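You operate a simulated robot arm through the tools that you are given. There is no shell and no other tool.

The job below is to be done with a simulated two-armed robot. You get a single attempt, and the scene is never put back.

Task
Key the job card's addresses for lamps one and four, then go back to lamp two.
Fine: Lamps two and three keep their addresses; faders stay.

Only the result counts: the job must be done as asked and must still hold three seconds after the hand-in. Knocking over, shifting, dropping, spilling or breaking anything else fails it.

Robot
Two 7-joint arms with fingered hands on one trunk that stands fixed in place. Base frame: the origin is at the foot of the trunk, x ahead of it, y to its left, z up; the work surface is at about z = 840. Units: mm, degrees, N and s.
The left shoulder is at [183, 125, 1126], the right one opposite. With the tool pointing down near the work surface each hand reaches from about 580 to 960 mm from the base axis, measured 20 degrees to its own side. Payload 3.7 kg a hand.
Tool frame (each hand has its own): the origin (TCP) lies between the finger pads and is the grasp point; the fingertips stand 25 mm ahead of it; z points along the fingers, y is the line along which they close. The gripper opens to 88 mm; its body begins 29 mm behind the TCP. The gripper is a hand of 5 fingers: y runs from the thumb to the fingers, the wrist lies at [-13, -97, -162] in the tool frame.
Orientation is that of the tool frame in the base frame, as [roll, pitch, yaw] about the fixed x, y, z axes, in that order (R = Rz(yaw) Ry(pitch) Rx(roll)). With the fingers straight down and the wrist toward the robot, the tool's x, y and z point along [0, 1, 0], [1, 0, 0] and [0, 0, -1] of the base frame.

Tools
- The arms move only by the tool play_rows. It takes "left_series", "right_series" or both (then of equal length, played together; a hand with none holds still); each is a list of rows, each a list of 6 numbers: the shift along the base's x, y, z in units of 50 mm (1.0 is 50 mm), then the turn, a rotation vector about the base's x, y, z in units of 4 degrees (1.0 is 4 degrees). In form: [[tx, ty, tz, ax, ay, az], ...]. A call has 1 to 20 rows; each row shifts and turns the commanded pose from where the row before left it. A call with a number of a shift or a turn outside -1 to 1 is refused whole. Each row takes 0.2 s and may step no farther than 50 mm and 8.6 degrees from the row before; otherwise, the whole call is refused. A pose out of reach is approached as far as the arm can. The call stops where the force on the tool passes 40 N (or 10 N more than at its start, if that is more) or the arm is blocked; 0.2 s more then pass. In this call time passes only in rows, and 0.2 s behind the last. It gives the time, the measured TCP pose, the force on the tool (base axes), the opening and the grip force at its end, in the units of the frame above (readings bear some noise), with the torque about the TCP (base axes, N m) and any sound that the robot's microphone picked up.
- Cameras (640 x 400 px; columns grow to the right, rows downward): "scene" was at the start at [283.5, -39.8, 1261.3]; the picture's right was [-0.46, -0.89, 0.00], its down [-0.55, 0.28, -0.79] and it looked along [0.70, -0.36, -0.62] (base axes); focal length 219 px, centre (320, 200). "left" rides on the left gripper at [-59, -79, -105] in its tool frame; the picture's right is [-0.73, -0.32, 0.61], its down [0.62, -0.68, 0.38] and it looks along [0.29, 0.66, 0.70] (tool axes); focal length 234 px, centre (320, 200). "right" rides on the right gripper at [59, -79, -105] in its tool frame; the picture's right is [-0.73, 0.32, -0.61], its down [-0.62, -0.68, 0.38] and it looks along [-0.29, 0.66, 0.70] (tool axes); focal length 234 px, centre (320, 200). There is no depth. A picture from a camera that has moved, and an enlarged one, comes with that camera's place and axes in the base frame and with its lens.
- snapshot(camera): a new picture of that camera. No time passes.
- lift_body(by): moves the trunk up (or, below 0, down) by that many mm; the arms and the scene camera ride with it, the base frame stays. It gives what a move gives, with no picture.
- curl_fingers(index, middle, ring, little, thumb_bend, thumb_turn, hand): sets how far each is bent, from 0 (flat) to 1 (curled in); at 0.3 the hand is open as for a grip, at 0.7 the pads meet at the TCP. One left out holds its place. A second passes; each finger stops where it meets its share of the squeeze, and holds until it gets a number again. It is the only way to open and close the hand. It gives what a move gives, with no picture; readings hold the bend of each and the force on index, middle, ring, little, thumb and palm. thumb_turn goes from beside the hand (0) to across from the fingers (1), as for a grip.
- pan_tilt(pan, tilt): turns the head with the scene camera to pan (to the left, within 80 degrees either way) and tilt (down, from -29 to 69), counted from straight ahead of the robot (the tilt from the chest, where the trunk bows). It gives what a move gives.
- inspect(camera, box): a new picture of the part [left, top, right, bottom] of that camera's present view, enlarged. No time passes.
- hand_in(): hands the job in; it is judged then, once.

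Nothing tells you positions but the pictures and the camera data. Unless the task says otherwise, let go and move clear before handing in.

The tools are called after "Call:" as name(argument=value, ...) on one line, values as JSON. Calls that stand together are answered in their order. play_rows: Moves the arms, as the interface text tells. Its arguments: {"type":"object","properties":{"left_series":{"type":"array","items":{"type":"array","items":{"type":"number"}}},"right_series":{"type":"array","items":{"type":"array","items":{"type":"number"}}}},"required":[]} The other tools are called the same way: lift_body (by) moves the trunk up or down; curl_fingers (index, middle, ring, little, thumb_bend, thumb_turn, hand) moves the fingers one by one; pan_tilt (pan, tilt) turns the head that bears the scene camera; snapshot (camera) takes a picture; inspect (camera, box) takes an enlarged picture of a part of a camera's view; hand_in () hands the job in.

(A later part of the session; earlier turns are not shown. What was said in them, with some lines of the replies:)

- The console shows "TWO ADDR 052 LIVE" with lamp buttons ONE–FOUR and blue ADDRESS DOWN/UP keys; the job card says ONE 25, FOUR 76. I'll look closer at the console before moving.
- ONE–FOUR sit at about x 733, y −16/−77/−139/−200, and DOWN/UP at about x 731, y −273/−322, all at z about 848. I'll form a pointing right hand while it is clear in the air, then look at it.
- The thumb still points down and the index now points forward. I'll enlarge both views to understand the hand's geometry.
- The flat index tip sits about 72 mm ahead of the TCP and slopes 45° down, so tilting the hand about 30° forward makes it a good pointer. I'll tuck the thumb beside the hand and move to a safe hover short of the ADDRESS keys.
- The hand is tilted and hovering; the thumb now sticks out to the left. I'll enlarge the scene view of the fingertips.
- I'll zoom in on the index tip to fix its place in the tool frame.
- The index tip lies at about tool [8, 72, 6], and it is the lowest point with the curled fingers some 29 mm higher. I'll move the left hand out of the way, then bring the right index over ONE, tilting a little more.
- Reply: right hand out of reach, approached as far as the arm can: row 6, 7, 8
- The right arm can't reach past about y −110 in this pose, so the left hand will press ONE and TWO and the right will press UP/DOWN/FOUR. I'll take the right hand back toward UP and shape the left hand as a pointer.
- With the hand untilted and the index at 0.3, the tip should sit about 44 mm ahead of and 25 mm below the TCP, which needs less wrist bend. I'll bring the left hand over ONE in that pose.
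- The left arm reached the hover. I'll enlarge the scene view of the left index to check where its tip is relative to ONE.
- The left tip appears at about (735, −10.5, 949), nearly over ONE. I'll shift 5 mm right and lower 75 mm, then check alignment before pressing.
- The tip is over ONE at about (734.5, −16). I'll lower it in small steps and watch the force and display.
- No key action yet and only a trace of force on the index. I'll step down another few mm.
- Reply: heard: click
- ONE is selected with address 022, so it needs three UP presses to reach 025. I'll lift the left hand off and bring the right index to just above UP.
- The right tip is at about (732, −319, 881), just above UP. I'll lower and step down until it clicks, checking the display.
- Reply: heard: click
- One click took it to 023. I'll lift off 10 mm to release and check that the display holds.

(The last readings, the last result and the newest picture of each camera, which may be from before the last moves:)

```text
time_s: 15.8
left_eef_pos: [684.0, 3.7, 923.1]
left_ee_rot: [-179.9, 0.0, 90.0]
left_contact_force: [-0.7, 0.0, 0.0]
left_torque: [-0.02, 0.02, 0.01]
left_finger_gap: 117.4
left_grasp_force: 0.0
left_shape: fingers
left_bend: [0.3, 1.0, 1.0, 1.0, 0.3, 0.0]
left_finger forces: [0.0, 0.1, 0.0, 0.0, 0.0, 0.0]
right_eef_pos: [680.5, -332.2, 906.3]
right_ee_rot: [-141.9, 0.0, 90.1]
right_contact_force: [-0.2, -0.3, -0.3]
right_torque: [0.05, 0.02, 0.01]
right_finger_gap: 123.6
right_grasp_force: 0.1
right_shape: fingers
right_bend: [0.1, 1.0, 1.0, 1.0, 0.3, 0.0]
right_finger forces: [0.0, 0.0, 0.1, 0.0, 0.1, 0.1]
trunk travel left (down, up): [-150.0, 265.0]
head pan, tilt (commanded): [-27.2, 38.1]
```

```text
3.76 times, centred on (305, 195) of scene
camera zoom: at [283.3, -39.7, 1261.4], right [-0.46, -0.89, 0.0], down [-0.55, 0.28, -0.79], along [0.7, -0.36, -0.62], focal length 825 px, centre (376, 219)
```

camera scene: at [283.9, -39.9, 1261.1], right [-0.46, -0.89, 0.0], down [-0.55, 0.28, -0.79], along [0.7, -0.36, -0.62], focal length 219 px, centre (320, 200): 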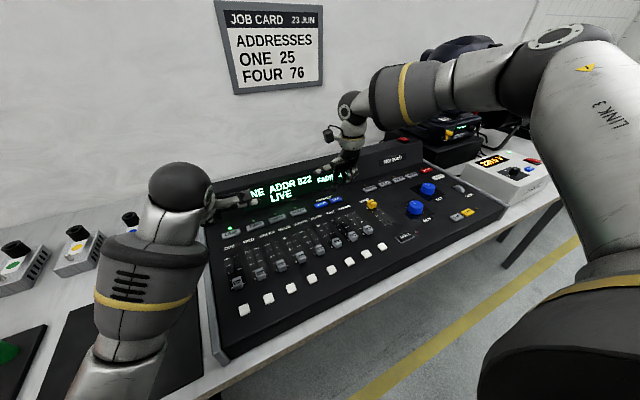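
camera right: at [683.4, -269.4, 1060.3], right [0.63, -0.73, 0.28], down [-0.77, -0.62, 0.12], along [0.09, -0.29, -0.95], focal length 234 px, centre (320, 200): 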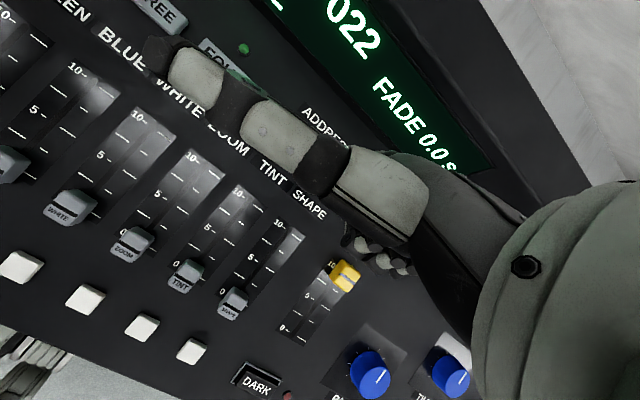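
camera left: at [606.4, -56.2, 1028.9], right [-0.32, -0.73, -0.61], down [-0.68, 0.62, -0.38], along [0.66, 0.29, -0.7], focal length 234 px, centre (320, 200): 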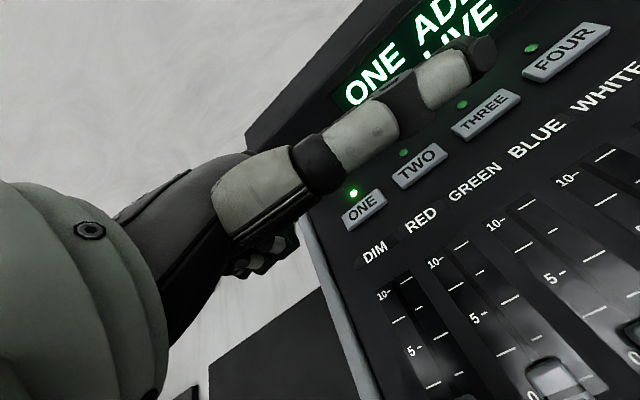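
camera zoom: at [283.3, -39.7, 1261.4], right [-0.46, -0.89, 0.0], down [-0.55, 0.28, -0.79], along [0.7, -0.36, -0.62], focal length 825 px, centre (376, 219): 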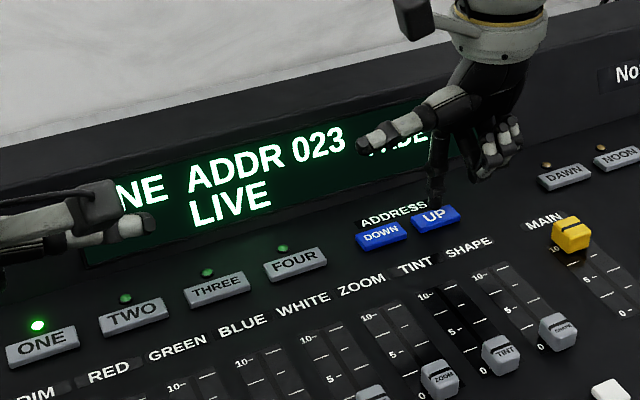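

Released cleanly at 023. I'll press and release once more with the same stroke.

Call:
play_rows(right_series=[[0, 0, -0.21, 0, 0, 0], [0, 0, 0, 0, 0, 0], [0, 0, 0.21, 0, 0, 0]])

Call:
inspect(camera="scene", box=[220, 150, 390, 240])

```text
time_s: 16.6
left_eef_pos: [684.5, 3.1, 923.7]
left_ee_rot: [-179.9, 0.0, 90.0]
left_contact_force: [0.3, 0.4, -0.1]
left_torque: [0.02, -0.01, 0.0]
left_finger_gap: 117.5
left_grasp_force: 0.2
left_shape: fingers
left_bend: [0.3, 1.0, 1.0, 1.0, 0.3, 0.0]
left_finger forces: [0.0, 0.0, 0.0, 0.0, 0.0, 0.1]
right_eef_pos: [680.6, -332.1, 908.6]
right_ee_rot: [-142.0, 0.1, 90.1]
right_contact_force: [0.1, 0.0, 1.6]
right_torque: [-0.02, 0.0, 0.02]
right_finger_gap: 123.6
right_grasp_force: 0.0
right_shape: fingers
right_bend: [0.1, 1.0, 1.0, 1.0, 0.3, 0.0]
right_finger forces: [0.1, 0.1, 0.1, 0.1, 0.1, 0.0]
trunk travel left (down, up): [-150.0, 265.0]
head pan, tilt (commanded): [-27.2, 38.1]
heard: click
```

```text
3.76 times, centred on (305, 195) of scene
camera zoom: at [283.3, -39.7, 1261.4], right [-0.46, -0.89, 0.0], down [-0.55, 0.28, -0.79], along [0.7, -0.36, -0.62], focal length 825 px, centre (376, 219)
```

zoom: 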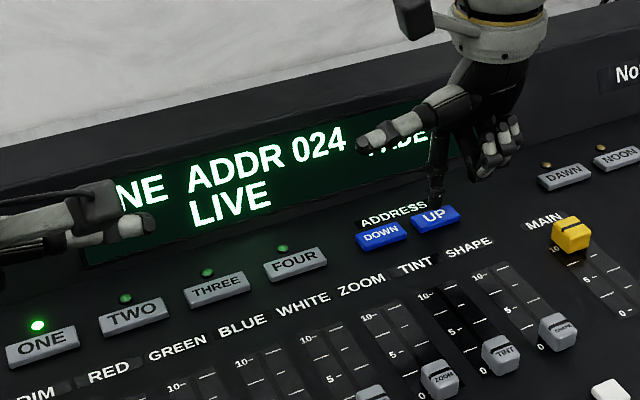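

The stroke works and the display reads 024, so one more press should give 025.

Call:
play_rows(right_series=[[0, 0, -0.21, 0, 0, 0], [0, 0, 0, 0, 0, 0], [0, 0, 0.21, 0, 0, 0]])

Call:
inspect(camera="scene", box=[220, 150, 390, 240])

```text
time_s: 17.4
left_eef_pos: [684.3, 3.3, 924.6]
left_ee_rot: [-180.0, 0.1, 89.9]
left_contact_force: [-0.5, 0.1, 0.2]
left_torque: [0.02, -0.02, 0.01]
left_finger_gap: 117.7
left_grasp_force: 0.0
left_shape: fingers
left_bend: [0.3, 1.0, 1.0, 1.0, 0.3, 0.0]
left_finger forces: [0.0, 0.0, 0.1, 0.0, 0.1, 0.0]
right_eef_pos: [678.1, -332.7, 907.4]
right_ee_rot: [-142.0, 0.1, 90.0]
right_contact_force: [-0.2, 0.8, 0.5]
right_torque: [-0.02, 0.0, 0.03]
right_finger_gap: 123.5
right_grasp_force: 0.0
right_shape: fingers
right_bend: [0.1, 1.0, 1.0, 1.0, 0.3, 0.0]
right_finger forces: [0.0, 0.1, 0.0, 0.0, 0.1, 0.0]
trunk travel left (down, up): [-150.0, 265.0]
head pan, tilt (commanded): [-27.2, 38.1]
heard: click
```

```text
3.76 times, centred on (305, 195) of scene
camera zoom: at [283.3, -39.7, 1261.4], right [-0.46, -0.89, 0.0], down [-0.55, 0.28, -0.79], along [0.7, -0.36, -0.62], focal length 825 px, centre (376, 219)
```

zoom: 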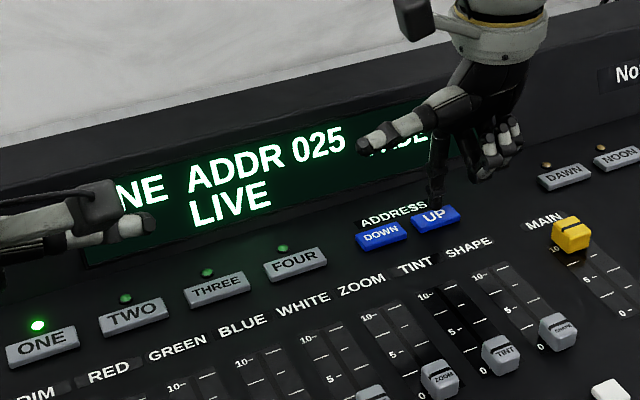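

ONE now reads 025. Next I'll move the left hand further left and carry the right index, raised, over FOUR.

Call:
play_rows(left_series=[[0, 0.6, 0.2, 0, 0, 0], [0, 0.6, 0.2, 0, 0, 0], [0, 0.6, 0.2, 0, 0, 0], [0, 0.2, 0, 0, 0, 0], [0, 0, 0, 0, 0, 0]], right_series=[[0, 0, 0.5, 0, 0, 0], [0, 0.6, 0, 0, 0, 0], [0, 0.6, 0, 0, 0, 0], [0, 0.6, 0, 0, 0, 0], [0, 0.6, 0, 0, 0, 0]])

Call:
inspect(camera="scene", box=[230, 150, 350, 230])

Call:
snapshot(camera="scene")

```text
time_s: 18.6
left_eef_pos: [682.9, 103.5, 953.1]
left_ee_rot: [179.9, 0.0, 90.0]
left_contact_force: [0.0, -0.1, -0.4]
left_torque: [-0.03, 0.01, 0.01]
left_finger_gap: 117.6
left_grasp_force: 0.1
left_shape: fingers
left_bend: [0.3, 1.0, 1.0, 1.0, 0.3, 0.0]
left_finger forces: [0.0, 0.0, 0.1, 0.0, 0.1, 0.1]
right_eef_pos: [680.4, -213.3, 931.7]
right_ee_rot: [-142.1, 0.0, 90.1]
right_contact_force: [-0.6, 0.1, -0.4]
right_torque: [0.01, 0.0, -0.01]
right_finger_gap: 123.6
right_grasp_force: 0.1
right_shape: fingers
right_bend: [0.1, 1.0, 1.0, 1.0, 0.3, 0.0]
right_finger forces: [0.1, 0.0, 0.0, 0.0, 0.0, 0.0]
trunk travel left (down, up): [-150.0, 265.0]
head pan, tilt (commanded): [-27.2, 38.1]
```

```text
5.00 times, centred on (290, 190) of scene
camera zoom: at [283.5, -39.6, 1261.3], right [-0.46, -0.89, 0.0], down [-0.55, 0.28, -0.79], along [0.7, -0.36, -0.62], focal length 1096 px, centre (470, 250)
```

zoom: 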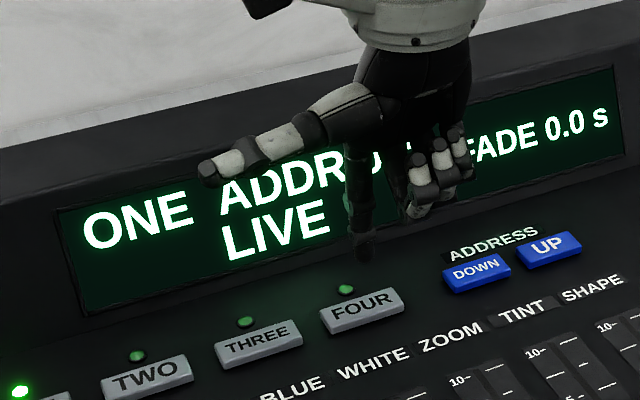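

```text
taken
camera scene: at [283.5, -39.6, 1261.3], right [-0.46, -0.89, 0.0], down [-0.55, 0.28, -0.79], along [0.7, -0.36, -0.62], focal length 219 px, centre (320, 200)
```

scene: 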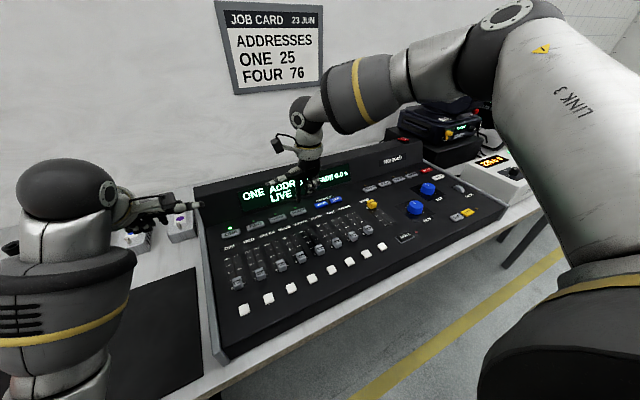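

The right tip is at about (732, −203), over FOUR. I'll press it once and lift.

Call:
play_rows(right_series=[[0, 0.05, -0.5, 0, 0, 0], [0, 0, -0.2, 0, 0, 0], [0, 0, 0, 0, 0, 0], [0, 0, 0.3, 0, 0, 0], [0, 0, 0.4, 0, 0, 0]])

Call:
inspect(camera="scene", box=[220, 150, 380, 240])

```text
time_s: 19.8
left_eef_pos: [683.4, 103.7, 954.8]
left_ee_rot: [180.0, 0.1, 90.0]
left_contact_force: [0.6, -0.2, -0.3]
left_torque: [-0.01, -0.01, 0.01]
left_finger_gap: 117.7
left_grasp_force: 0.1
left_shape: fingers
left_bend: [0.3, 1.0, 1.0, 1.0, 0.3, 0.0]
left_finger forces: [0.0, 0.0, 0.1, 0.1, 0.1, 0.1]
right_eef_pos: [678.7, -210.6, 933.9]
right_ee_rot: [-141.9, -0.1, 89.9]
right_contact_force: [-0.4, 0.2, 0.0]
right_torque: [0.02, 0.02, 0.0]
right_finger_gap: 123.5
right_grasp_force: 0.0
right_shape: fingers
right_bend: [0.1, 1.0, 1.0, 1.0, 0.3, 0.0]
right_finger forces: [0.1, 0.0, 0.0, 0.0, 0.0, 0.1]
trunk travel left (down, up): [-150.0, 265.0]
head pan, tilt (commanded): [-27.2, 38.1]
heard: click
```

```text
4.00 times, centred on (300, 195) of scene
camera zoom: at [283.2, -39.8, 1261.5], right [-0.46, -0.89, 0.0], down [-0.55, 0.28, -0.79], along [0.7, -0.36, -0.62], focal length 877 px, centre (400, 220)
```

zoom: 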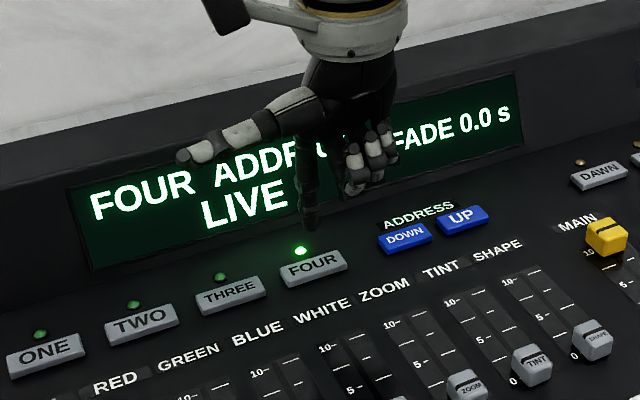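

FOUR is selected, but its number is hidden by the hand. I'll move back above UP/DOWN to read it.

Call:
play_rows(right_series=[[0, -0.61, 0, 0, 0, 0], [0, -0.61, 0, 0, 0, 0], [0, -0.61, 0, 0, 0, 0], [0, -0.61, 0, 0, 0, 0]])

Call:
inspect(camera="scene", box=[220, 150, 390, 240])

```text
time_s: 20.8
left_eef_pos: [683.8, 103.3, 953.8]
left_ee_rot: [-180.0, 0.0, 90.0]
left_contact_force: [1.2, 0.1, 0.1]
left_torque: [0.0, 0.01, -0.02]
left_finger_gap: 117.6
left_grasp_force: 0.0
left_shape: fingers
left_bend: [0.3, 1.0, 1.0, 1.0, 0.3, 0.0]
left_finger forces: [0.1, 0.0, 0.0, 0.1, 0.0, 0.1]
right_eef_pos: [680.3, -330.8, 933.2]
right_ee_rot: [-142.0, 0.0, 89.9]
right_contact_force: [-0.3, -0.3, 0.1]
right_torque: [0.0, -0.02, 0.01]
right_finger_gap: 123.6
right_grasp_force: 0.1
right_shape: fingers
right_bend: [0.1, 1.0, 1.0, 1.0, 0.3, 0.0]
right_finger forces: [0.0, 0.1, 0.1, 0.0, 0.0, 0.0]
trunk travel left (down, up): [-150.0, 265.0]
head pan, tilt (commanded): [-27.2, 38.1]
```

```text
3.76 times, centred on (305, 195) of scene
camera zoom: at [283.5, -40.0, 1261.3], right [-0.46, -0.89, 0.0], down [-0.55, 0.28, -0.79], along [0.7, -0.36, -0.62], focal length 825 px, centre (376, 219)
```

zoom: 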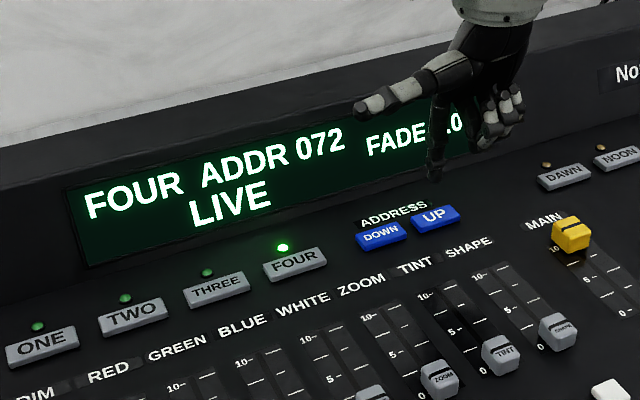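

FOUR reads 072, so it needs four UP presses. I'll lower to the same hover height as before and press once.

Call:
play_rows(right_series=[[0, 0, -0.5, 0, 0, 0], [0, 0, -0.21, 0, 0, 0], [0, 0, 0, 0, 0, 0], [0, 0, 0.21, 0, 0, 0]])

Call:
inspect(camera="scene", box=[220, 150, 390, 240])

```text
time_s: 21.8
left_eef_pos: [681.8, 103.8, 955.0]
left_ee_rot: [-180.0, 0.0, 90.0]
left_contact_force: [-0.4, -0.1, 0.0]
left_torque: [0.01, -0.04, 0.02]
left_finger_gap: 117.8
left_grasp_force: 0.0
left_shape: fingers
left_bend: [0.3, 1.0, 1.0, 1.0, 0.3, 0.0]
left_finger forces: [0.1, 0.0, 0.0, 0.0, 0.0, 0.0]
right_eef_pos: [680.0, -331.3, 908.4]
right_ee_rot: [-142.0, 0.1, 90.1]
right_contact_force: [0.0, -0.3, -0.1]
right_torque: [0.02, 0.0, -0.02]
right_finger_gap: 123.9
right_grasp_force: 0.1
right_shape: fingers
right_bend: [0.1, 1.0, 1.0, 1.0, 0.3, 0.0]
right_finger forces: [0.0, 0.1, 0.1, 0.0, 0.1, 0.0]
trunk travel left (down, up): [-150.0, 265.0]
head pan, tilt (commanded): [-27.2, 38.1]
heard: click
```

```text
3.76 times, centred on (305, 195) of scene
camera zoom: at [283.1, -39.8, 1261.5], right [-0.46, -0.89, 0.0], down [-0.55, 0.28, -0.79], along [0.7, -0.36, -0.62], focal length 825 px, centre (376, 219)
```

zoom: 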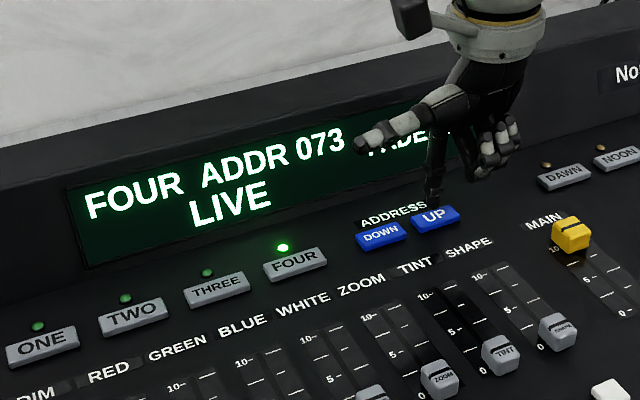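

Now 073; three more presses, and I'll do two of them and check.

Call:
play_rows(right_series=[[0, 0, -0.21, 0, 0, 0], [0, 0, 0, 0, 0, 0], [0, 0, 0.21, 0, 0, 0], [0, 0, 0, 0, 0, 0], [0, 0, -0.21, 0, 0, 0], [0, 0, 0, 0, 0, 0], [0, 0, 0.21, 0, 0, 0]])

Call:
inspect(camera="scene", box=[220, 150, 390, 240])

```text
time_s: 23.4
left_eef_pos: [682.0, 104.4, 954.2]
left_ee_rot: [-180.0, 0.0, 90.0]
left_contact_force: [0.1, 0.0, 0.3]
left_torque: [-0.04, 0.0, -0.02]
left_finger_gap: 117.8
left_grasp_force: 0.1
left_shape: fingers
left_bend: [0.3, 1.0, 1.0, 1.0, 0.3, 0.0]
left_finger forces: [0.0, 0.0, 0.0, 0.0, 0.0, 0.0]
right_eef_pos: [678.8, -331.2, 908.8]
right_ee_rot: [-142.0, 0.1, 90.1]
right_contact_force: [-0.5, -1.1, 0.0]
right_torque: [0.02, 0.01, 0.02]
right_finger_gap: 123.6
right_grasp_force: 0.0
right_shape: fingers
right_bend: [0.1, 1.0, 1.0, 1.0, 0.3, 0.0]
right_finger forces: [0.1, 0.0, 0.0, 0.0, 0.0, 0.1]
trunk travel left (down, up): [-150.0, 265.0]
head pan, tilt (commanded): [-27.2, 38.1]
heard: click, click
```

```text
3.76 times, centred on (305, 195) of scene
camera zoom: at [283.2, -39.7, 1261.4], right [-0.46, -0.89, 0.0], down [-0.55, 0.28, -0.79], along [0.7, -0.36, -0.62], focal length 825 px, centre (376, 219)
```

zoom: 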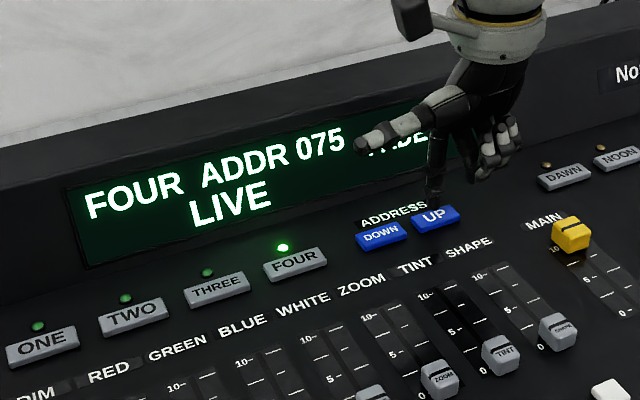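

Now 075; one last UP press should make 076.

Call:
play_rows(right_series=[[0, 0, -0.21, 0, 0, 0], [0, 0, 0, 0, 0, 0], [0, 0, 0.21, 0, 0, 0]])

Call:
inspect(camera="scene", box=[220, 150, 390, 240])

```text
time_s: 24.2
left_eef_pos: [682.4, 103.8, 954.8]
left_ee_rot: [-180.0, 0.0, 90.1]
left_contact_force: [0.1, -0.9, -0.1]
left_torque: [-0.01, 0.04, -0.01]
left_finger_gap: 117.8
left_grasp_force: 0.0
left_shape: fingers
left_bend: [0.3, 1.0, 1.0, 1.0, 0.3, 0.0]
left_finger forces: [0.0, 0.1, 0.1, 0.0, 0.1, 0.0]
right_eef_pos: [678.9, -331.1, 908.5]
right_ee_rot: [-141.9, 0.1, 90.0]
right_contact_force: [0.2, 0.1, -0.2]
right_torque: [0.01, 0.03, -0.04]
right_finger_gap: 123.5
right_grasp_force: 0.0
right_shape: fingers
right_bend: [0.1, 1.0, 1.0, 1.0, 0.3, 0.0]
right_finger forces: [0.0, 0.0, 0.0, 0.0, 0.0, 0.1]
trunk travel left (down, up): [-150.0, 265.0]
head pan, tilt (commanded): [-27.2, 38.1]
heard: click
```

```text
3.76 times, centred on (305, 195) of scene
camera zoom: at [283.2, -39.7, 1261.4], right [-0.46, -0.89, 0.0], down [-0.55, 0.28, -0.79], along [0.7, -0.36, -0.62], focal length 825 px, centre (376, 219)
```

zoom: 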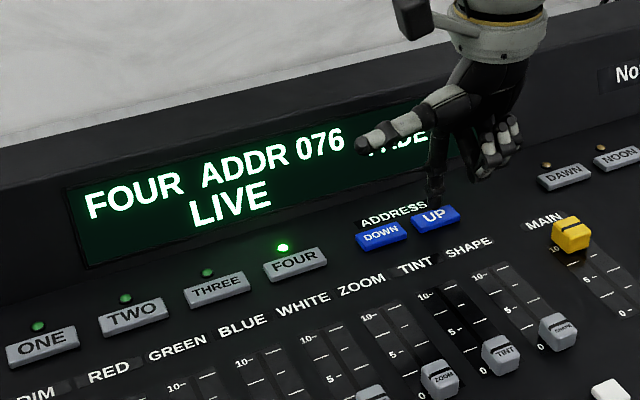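

FOUR reads 076. I'll raise the right hand clear and bring the left index across to above TWO.

Call:
play_rows(right_series=[[0, 0, 0.8, 0, 0, 0], [0, 0, 0.8, 0, 0, 0], [-0.4, -0.2, 0.4, 0, 0, 0], [-0.4, -0.2, 0.4, 0, 0, 0], [-0.4, -0.2, 0.2, 0, 0, 0]])

Call:
play_rows(left_series=[[0, -0.7, -0.1, 0, 0, 0], [0, -0.7, -0.1, 0, 0, 0], [0, -0.7, -0.1, 0, 0, 0], [0, -0.7, -0.1, 0, 0, 0], [0, -0.74, -0.1, 0, 0, 0]])

Call:
snapshot(camera="scene")

Call:
inspect(camera="scene", box=[210, 170, 290, 250])

```text
time_s: 25.4
left_eef_pos: [681.8, 104.0, 954.3]
left_ee_rot: [-180.0, -0.1, 90.0]
left_contact_force: [0.0, -0.6, 0.0]
left_torque: [0.01, -0.01, 0.02]
left_finger_gap: 117.8
left_grasp_force: 0.0
left_shape: fingers
left_bend: [0.3, 1.0, 1.0, 1.0, 0.3, 0.0]
left_finger forces: [0.1, 0.0, 0.0, 0.1, 0.0, 0.1]
right_eef_pos: [617.4, -362.6, 1038.6]
right_ee_rot: [-142.1, 0.0, 90.0]
right_contact_force: [-1.0, -0.1, 0.0]
right_torque: [0.01, -0.02, 0.0]
right_finger_gap: 123.5
right_grasp_force: 0.2
right_shape: fingers
right_bend: [0.1, 1.0, 1.0, 1.0, 0.3, 0.0]
right_finger forces: [0.0, 0.0, 0.0, 0.1, 0.1, 0.0]
trunk travel left (down, up): [-150.0, 265.0]
head pan, tilt (commanded): [-27.2, 38.1]
```

```text
time_s: 26.6
left_eef_pos: [684.3, -73.3, 926.8]
left_ee_rot: [-180.0, 0.1, 90.0]
left_contact_force: [0.6, 0.0, 0.4]
left_torque: [0.02, -0.01, -0.01]
left_finger_gap: 117.6
left_grasp_force: 0.0
left_shape: fingers
left_bend: [0.3, 1.0, 1.0, 1.0, 0.3, 0.0]
left_finger forces: [0.1, 0.0, 0.0, 0.1, 0.0, 0.0]
right_eef_pos: [618.0, -362.7, 1037.3]
right_ee_rot: [-142.0, 0.0, 90.0]
right_contact_force: [0.5, 0.6, 0.5]
right_torque: [-0.02, 0.02, 0.0]
right_finger_gap: 123.9
right_grasp_force: 0.0
right_shape: fingers
right_bend: [0.1, 1.0, 1.0, 1.0, 0.3, 0.0]
right_finger forces: [0.1, 0.0, 0.0, 0.0, 0.1, 0.1]
trunk travel left (down, up): [-150.0, 265.0]
head pan, tilt (commanded): [-27.2, 38.1]
```

```text
taken
camera scene: at [283.5, -40.1, 1261.3], right [-0.46, -0.89, 0.0], down [-0.55, 0.28, -0.79], along [0.7, -0.36, -0.62], focal length 219 px, centre (320, 200)
```

scene: 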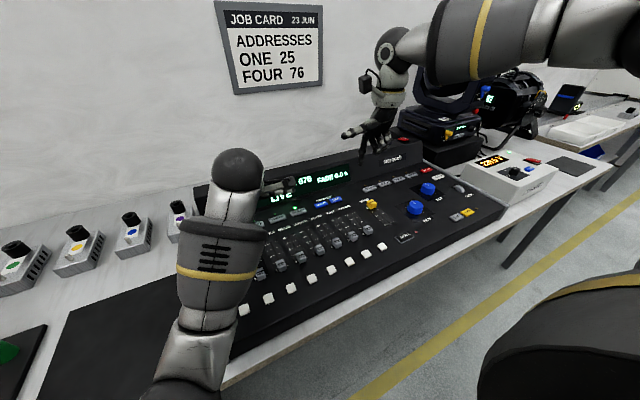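

```text
5.00 times, centred on (250, 210) of scene
camera zoom: at [283.5, -40.1, 1261.3], right [-0.46, -0.89, 0.0], down [-0.55, 0.28, -0.79], along [0.7, -0.36, -0.62], focal length 1096 px, centre (670, 150)
```

zoom: 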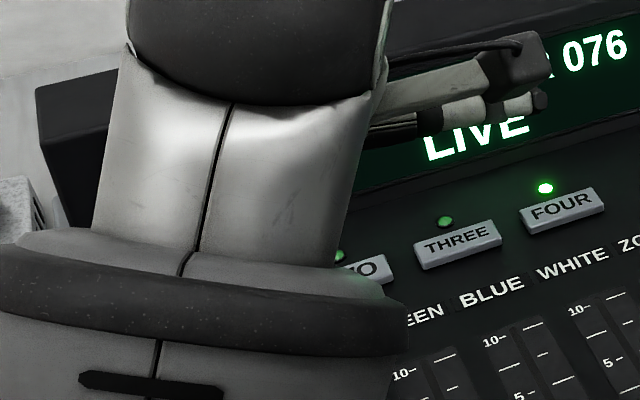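

The left hand reached above TWO, but its arm blocks the scene view. I'll check from the hand cameras before pressing.

Call:
snapshot(camera="right")

Call:
snapshot(camera="left")

```text
taken
camera right: at [621.7, -304.3, 1167.8], right [0.63, -0.73, 0.28], down [-0.77, -0.62, 0.12], along [0.09, -0.29, -0.95], focal length 234 px, centre (320, 200)
```

right: 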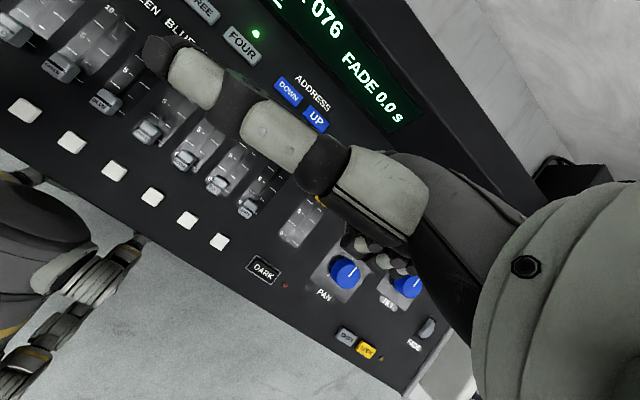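

```text
taken
camera left: at [606.1, -132.9, 1032.9], right [-0.32, -0.73, -0.61], down [-0.68, 0.62, -0.38], along [0.66, 0.29, -0.7], focal length 234 px, centre (320, 200)
```

left: 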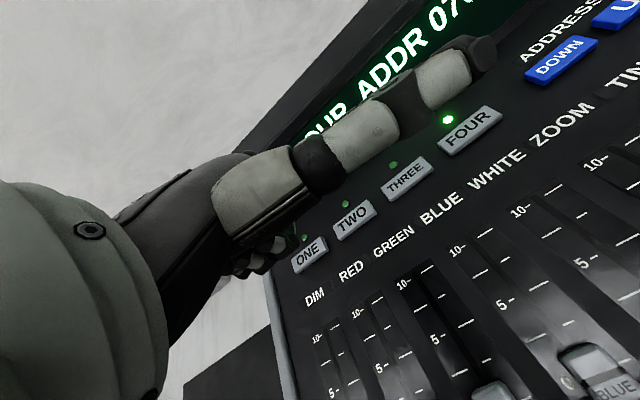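

TWO sits in the left camera just where ONE sat before its press, so the alignment matches. I'll press with the same depth as for ONE and lift.

Call:
play_rows(left_series=[[0, 0, -0.6, 0, 0, 0], [0, 0, -0.5, 0, 0, 0], [0, 0, -0.2, 0, 0, 0], [0, 0, 0, 0, 0, 0], [0, 0, 0.4, 0, 0, 0], [0, 0, 0.6, 0, 0, 0]])

Call:
snapshot(camera="left")

```text
time_s: 28.0
left_eef_pos: [682.8, -73.5, 915.2]
left_ee_rot: [180.0, 0.1, 90.0]
left_contact_force: [0.8, -0.2, -0.6]
left_torque: [0.0, -0.01, 0.01]
left_finger_gap: 117.7
left_grasp_force: 0.0
left_shape: fingers
left_bend: [0.3, 1.0, 1.0, 1.0, 0.3, 0.0]
left_finger forces: [0.1, 0.0, 0.1, 0.1, 0.1, 0.0]
right_eef_pos: [617.7, -363.6, 1038.3]
right_ee_rot: [-142.0, 0.0, 90.0]
right_contact_force: [0.0, -0.3, -0.2]
right_torque: [0.03, 0.01, -0.01]
right_finger_gap: 123.6
right_grasp_force: 0.0
right_shape: fingers
right_bend: [0.1, 1.0, 1.0, 1.0, 0.3, 0.0]
right_finger forces: [0.0, 0.0, 0.1, 0.0, 0.0, 0.1]
trunk travel left (down, up): [-150.0, 265.0]
head pan, tilt (commanded): [-27.2, 38.1]
heard: click
```

```text
taken
camera left: at [604.9, -133.1, 1019.9], right [-0.32, -0.73, -0.61], down [-0.68, 0.62, -0.38], along [0.66, 0.29, -0.7], focal length 234 px, centre (320, 200)
```

left: 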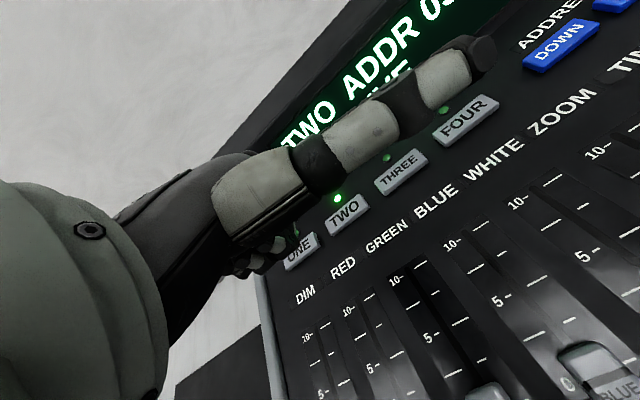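

TWO is selected again with its lamp lit. I'll lift and withdraw the left hand to the left, then check the whole console.

Call:
play_rows(left_series=[[0, 0, 0.7, 0, 0, 0], [0, 0.5, 0.6, 0, 0, 0], [-0.2, 0.8, 0.3, 0, 0, 0], [-0.2, 0.8, 0.3, 0, 0, 0], [-0.2, 0.8, 0.3, 0, 0, 0], [-0.2, 0.8, 0.3, 0, 0, 0], [-0.2, 0.8, 0.3, 0, 0, 0]])

Call:
snapshot(camera="scene")

Call:
inspect(camera="scene", box=[190, 150, 390, 275])

Call:
inspect(camera="scene", box=[340, 130, 500, 250])

```text
time_s: 29.6
left_eef_pos: [670.8, 152.8, 1019.3]
left_ee_rot: [179.8, 0.0, 90.0]
left_contact_force: [-0.1, 0.8, 0.0]
left_torque: [-0.01, -0.01, -0.01]
left_finger_gap: 117.5
left_grasp_force: 0.0
left_shape: fingers
left_bend: [0.3, 1.0, 1.0, 1.0, 0.3, 0.0]
left_finger forces: [0.0, 0.0, 0.0, 0.0, 0.1, 0.0]
left hand out of reach, approached as far as the arm can: row 5, 6, 7
right_eef_pos: [619.0, -363.7, 1038.7]
right_ee_rot: [-142.0, 0.0, 90.0]
right_contact_force: [-0.5, -0.2, 0.4]
right_torque: [-0.01, -0.01, -0.02]
right_finger_gap: 123.4
right_grasp_force: 0.0
right_shape: fingers
right_bend: [0.1, 1.0, 1.0, 1.0, 0.3, 0.0]
right_finger forces: [0.1, 0.0, 0.1, 0.1, 0.1, 0.0]
trunk travel left (down, up): [-150.0, 265.0]
head pan, tilt (commanded): [-27.2, 38.1]
```

```text
taken
camera scene: at [283.5, -39.6, 1261.3], right [-0.46, -0.89, 0.0], down [-0.55, 0.28, -0.79], along [0.7, -0.36, -0.62], focal length 219 px, centre (320, 200)
```

scene: 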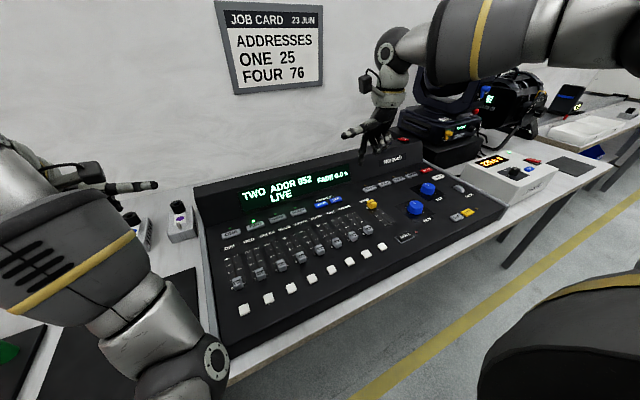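

```text
3.20 times, centred on (290, 212) of scene
camera zoom: at [283.5, -39.6, 1261.3], right [-0.46, -0.89, 0.0], down [-0.55, 0.28, -0.79], along [0.7, -0.36, -0.62], focal length 701 px, centre (416, 160)
```

zoom: 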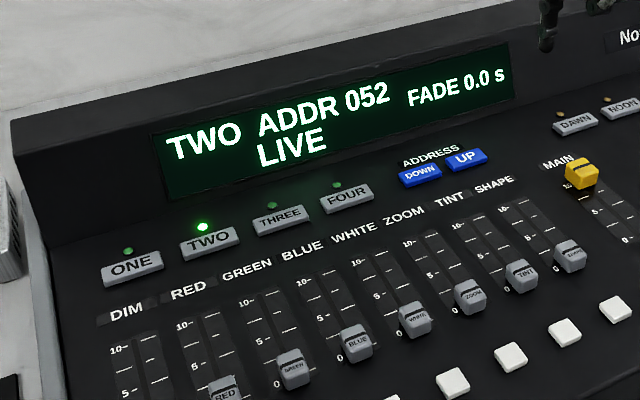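

```text
3.33 times, centred on (420, 190) of scene
camera zoom: at [283.5, -39.6, 1261.3], right [-0.46, -0.89, 0.0], down [-0.55, 0.28, -0.79], along [0.7, -0.36, -0.62], focal length 731 px, centre (-13, 233)
```

zoom: 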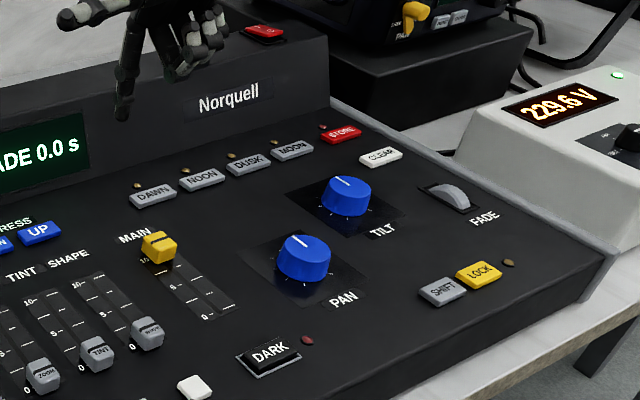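

The display reads TWO ADDR 052 LIVE with TWO lit, and the faders look unmoved. The left elbow looks low, so I'll look at it before moving that arm to a more relaxed place.

Call:
pan_tilt(pan=15, tilt=50)

Call:
snapshot(camera="scene")

Call:
snapshot(camera="left")

Call:
snapshot(camera="right")

```text
time_s: 30.7
left_eef_pos: [671.2, 151.1, 1017.9]
left_ee_rot: [179.9, 0.0, 89.9]
left_contact_force: [0.6, 1.1, 0.4]
left_torque: [0.0, -0.03, 0.04]
left_finger_gap: 117.7
left_grasp_force: 0.1
left_shape: fingers
left_bend: [0.3, 1.0, 1.0, 1.0, 0.3, 0.0]
left_finger forces: [0.0, 0.0, 0.1, 0.1, 0.0, 0.0]
right_eef_pos: [619.6, -362.8, 1038.2]
right_ee_rot: [-142.1, 0.0, 90.0]
right_contact_force: [0.1, -0.8, -0.4]
right_torque: [-0.03, 0.0, 0.01]
right_finger_gap: 123.6
right_grasp_force: 0.1
right_shape: fingers
right_bend: [0.1, 1.0, 1.0, 1.0, 0.3, 0.0]
right_finger forces: [0.1, 0.0, 0.0, 0.0, 0.0, 0.0]
trunk travel left (down, up): [-150.0, 265.0]
head pan, tilt (commanded): [15.0, 50.0]
```

```text
taken
camera scene: at [281.4, 19.3, 1244.4], right [0.26, -0.97, 0.0], down [-0.74, -0.2, -0.64], along [0.62, 0.16, -0.76], focal length 219 px, centre (320, 200)
```

scene: 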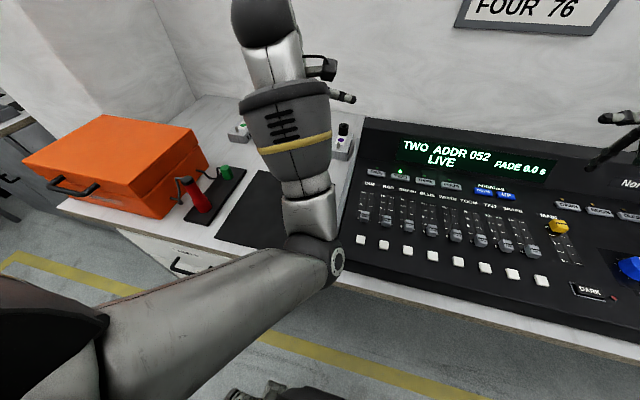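

```text
taken
camera left: at [594.2, 92.3, 1123.2], right [-0.32, -0.73, -0.61], down [-0.68, 0.62, -0.38], along [0.66, 0.29, -0.69], focal length 234 px, centre (320, 200)
```

left: 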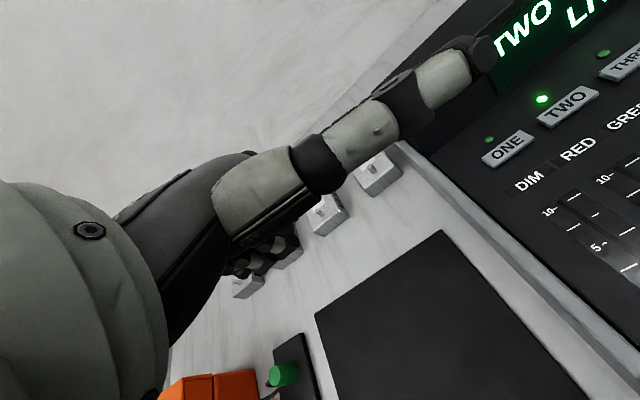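

```text
taken
camera right: at [621.7, -304.0, 1167.9], right [0.63, -0.73, 0.28], down [-0.77, -0.62, 0.12], along [0.09, -0.29, -0.95], focal length 234 px, centre (320, 200)
```

right: 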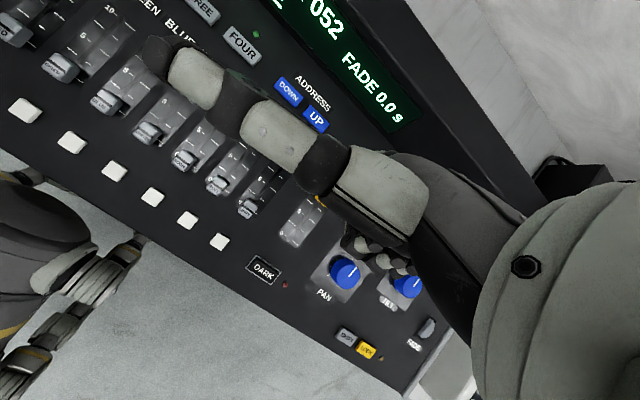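

The left elbow hangs in front of the table, clear of the console. I'll take one close look at the faders and small items to confirm nothing moved.

Call:
inspect(camera="scene", box=[340, 120, 600, 300])

Call:
inspect(camera="scene", box=[340, 160, 470, 260])

```text
2.22 times, centred on (470, 210) of scene
camera zoom: at [281.4, 19.3, 1244.4], right [0.26, -0.97, 0.0], down [-0.74, -0.2, -0.64], along [0.62, 0.16, -0.76], focal length 487 px, centre (-13, 178)
```

zoom: 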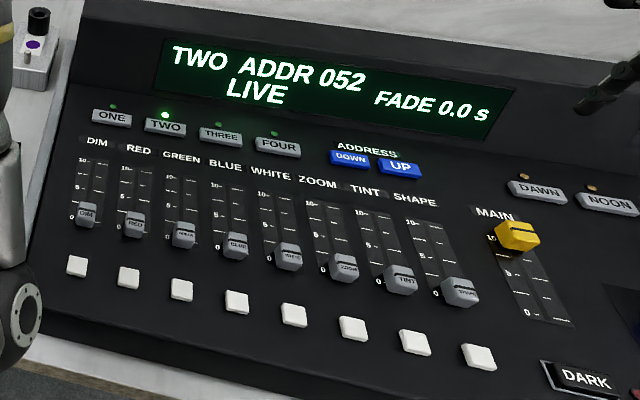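

```text
4.00 times, centred on (405, 210) of scene
camera zoom: at [281.4, 19.3, 1244.4], right [0.26, -0.97, 0.0], down [-0.74, -0.2, -0.64], along [0.62, 0.16, -0.76], focal length 877 px, centre (-20, 160)
```

zoom: 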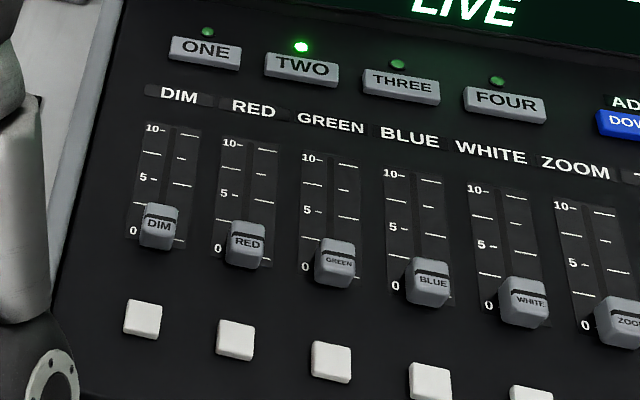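

All the faders are at their starting marks, MAIN is still at 10, TWO is selected at 052, and both hands are clear. ONE was keyed to 025 and FOUR to 076, so I'm handing in.

Call:
hand_in()

```text
The job is handed in.
```

The job is done and handed in: lamp ONE now has address 025, lamp FOUR has 076, and the console is back on lamp TWO.

- **Lamp ONE:** it started at 022. Three presses of UP took it to 025, which I read on the display.
- **Lamp FOUR:** it started at 072. Four presses of UP took it to 076, also read on the display.
- **Lamp TWO:** it is selected again, with its light on and the display showing 052, as at the start.
- **Lamp THREE:** I never selected it, so its address should be unchanged, though I did not call it up to check.
- **Faders:** they look unmoved, with MAIN still at 10.

I re-read only lamp TWO's address at the end; ONE and FOUR are as they read right after keying. Both hands were clear of the console at hand-in, and I saw nothing knocked or shifted.
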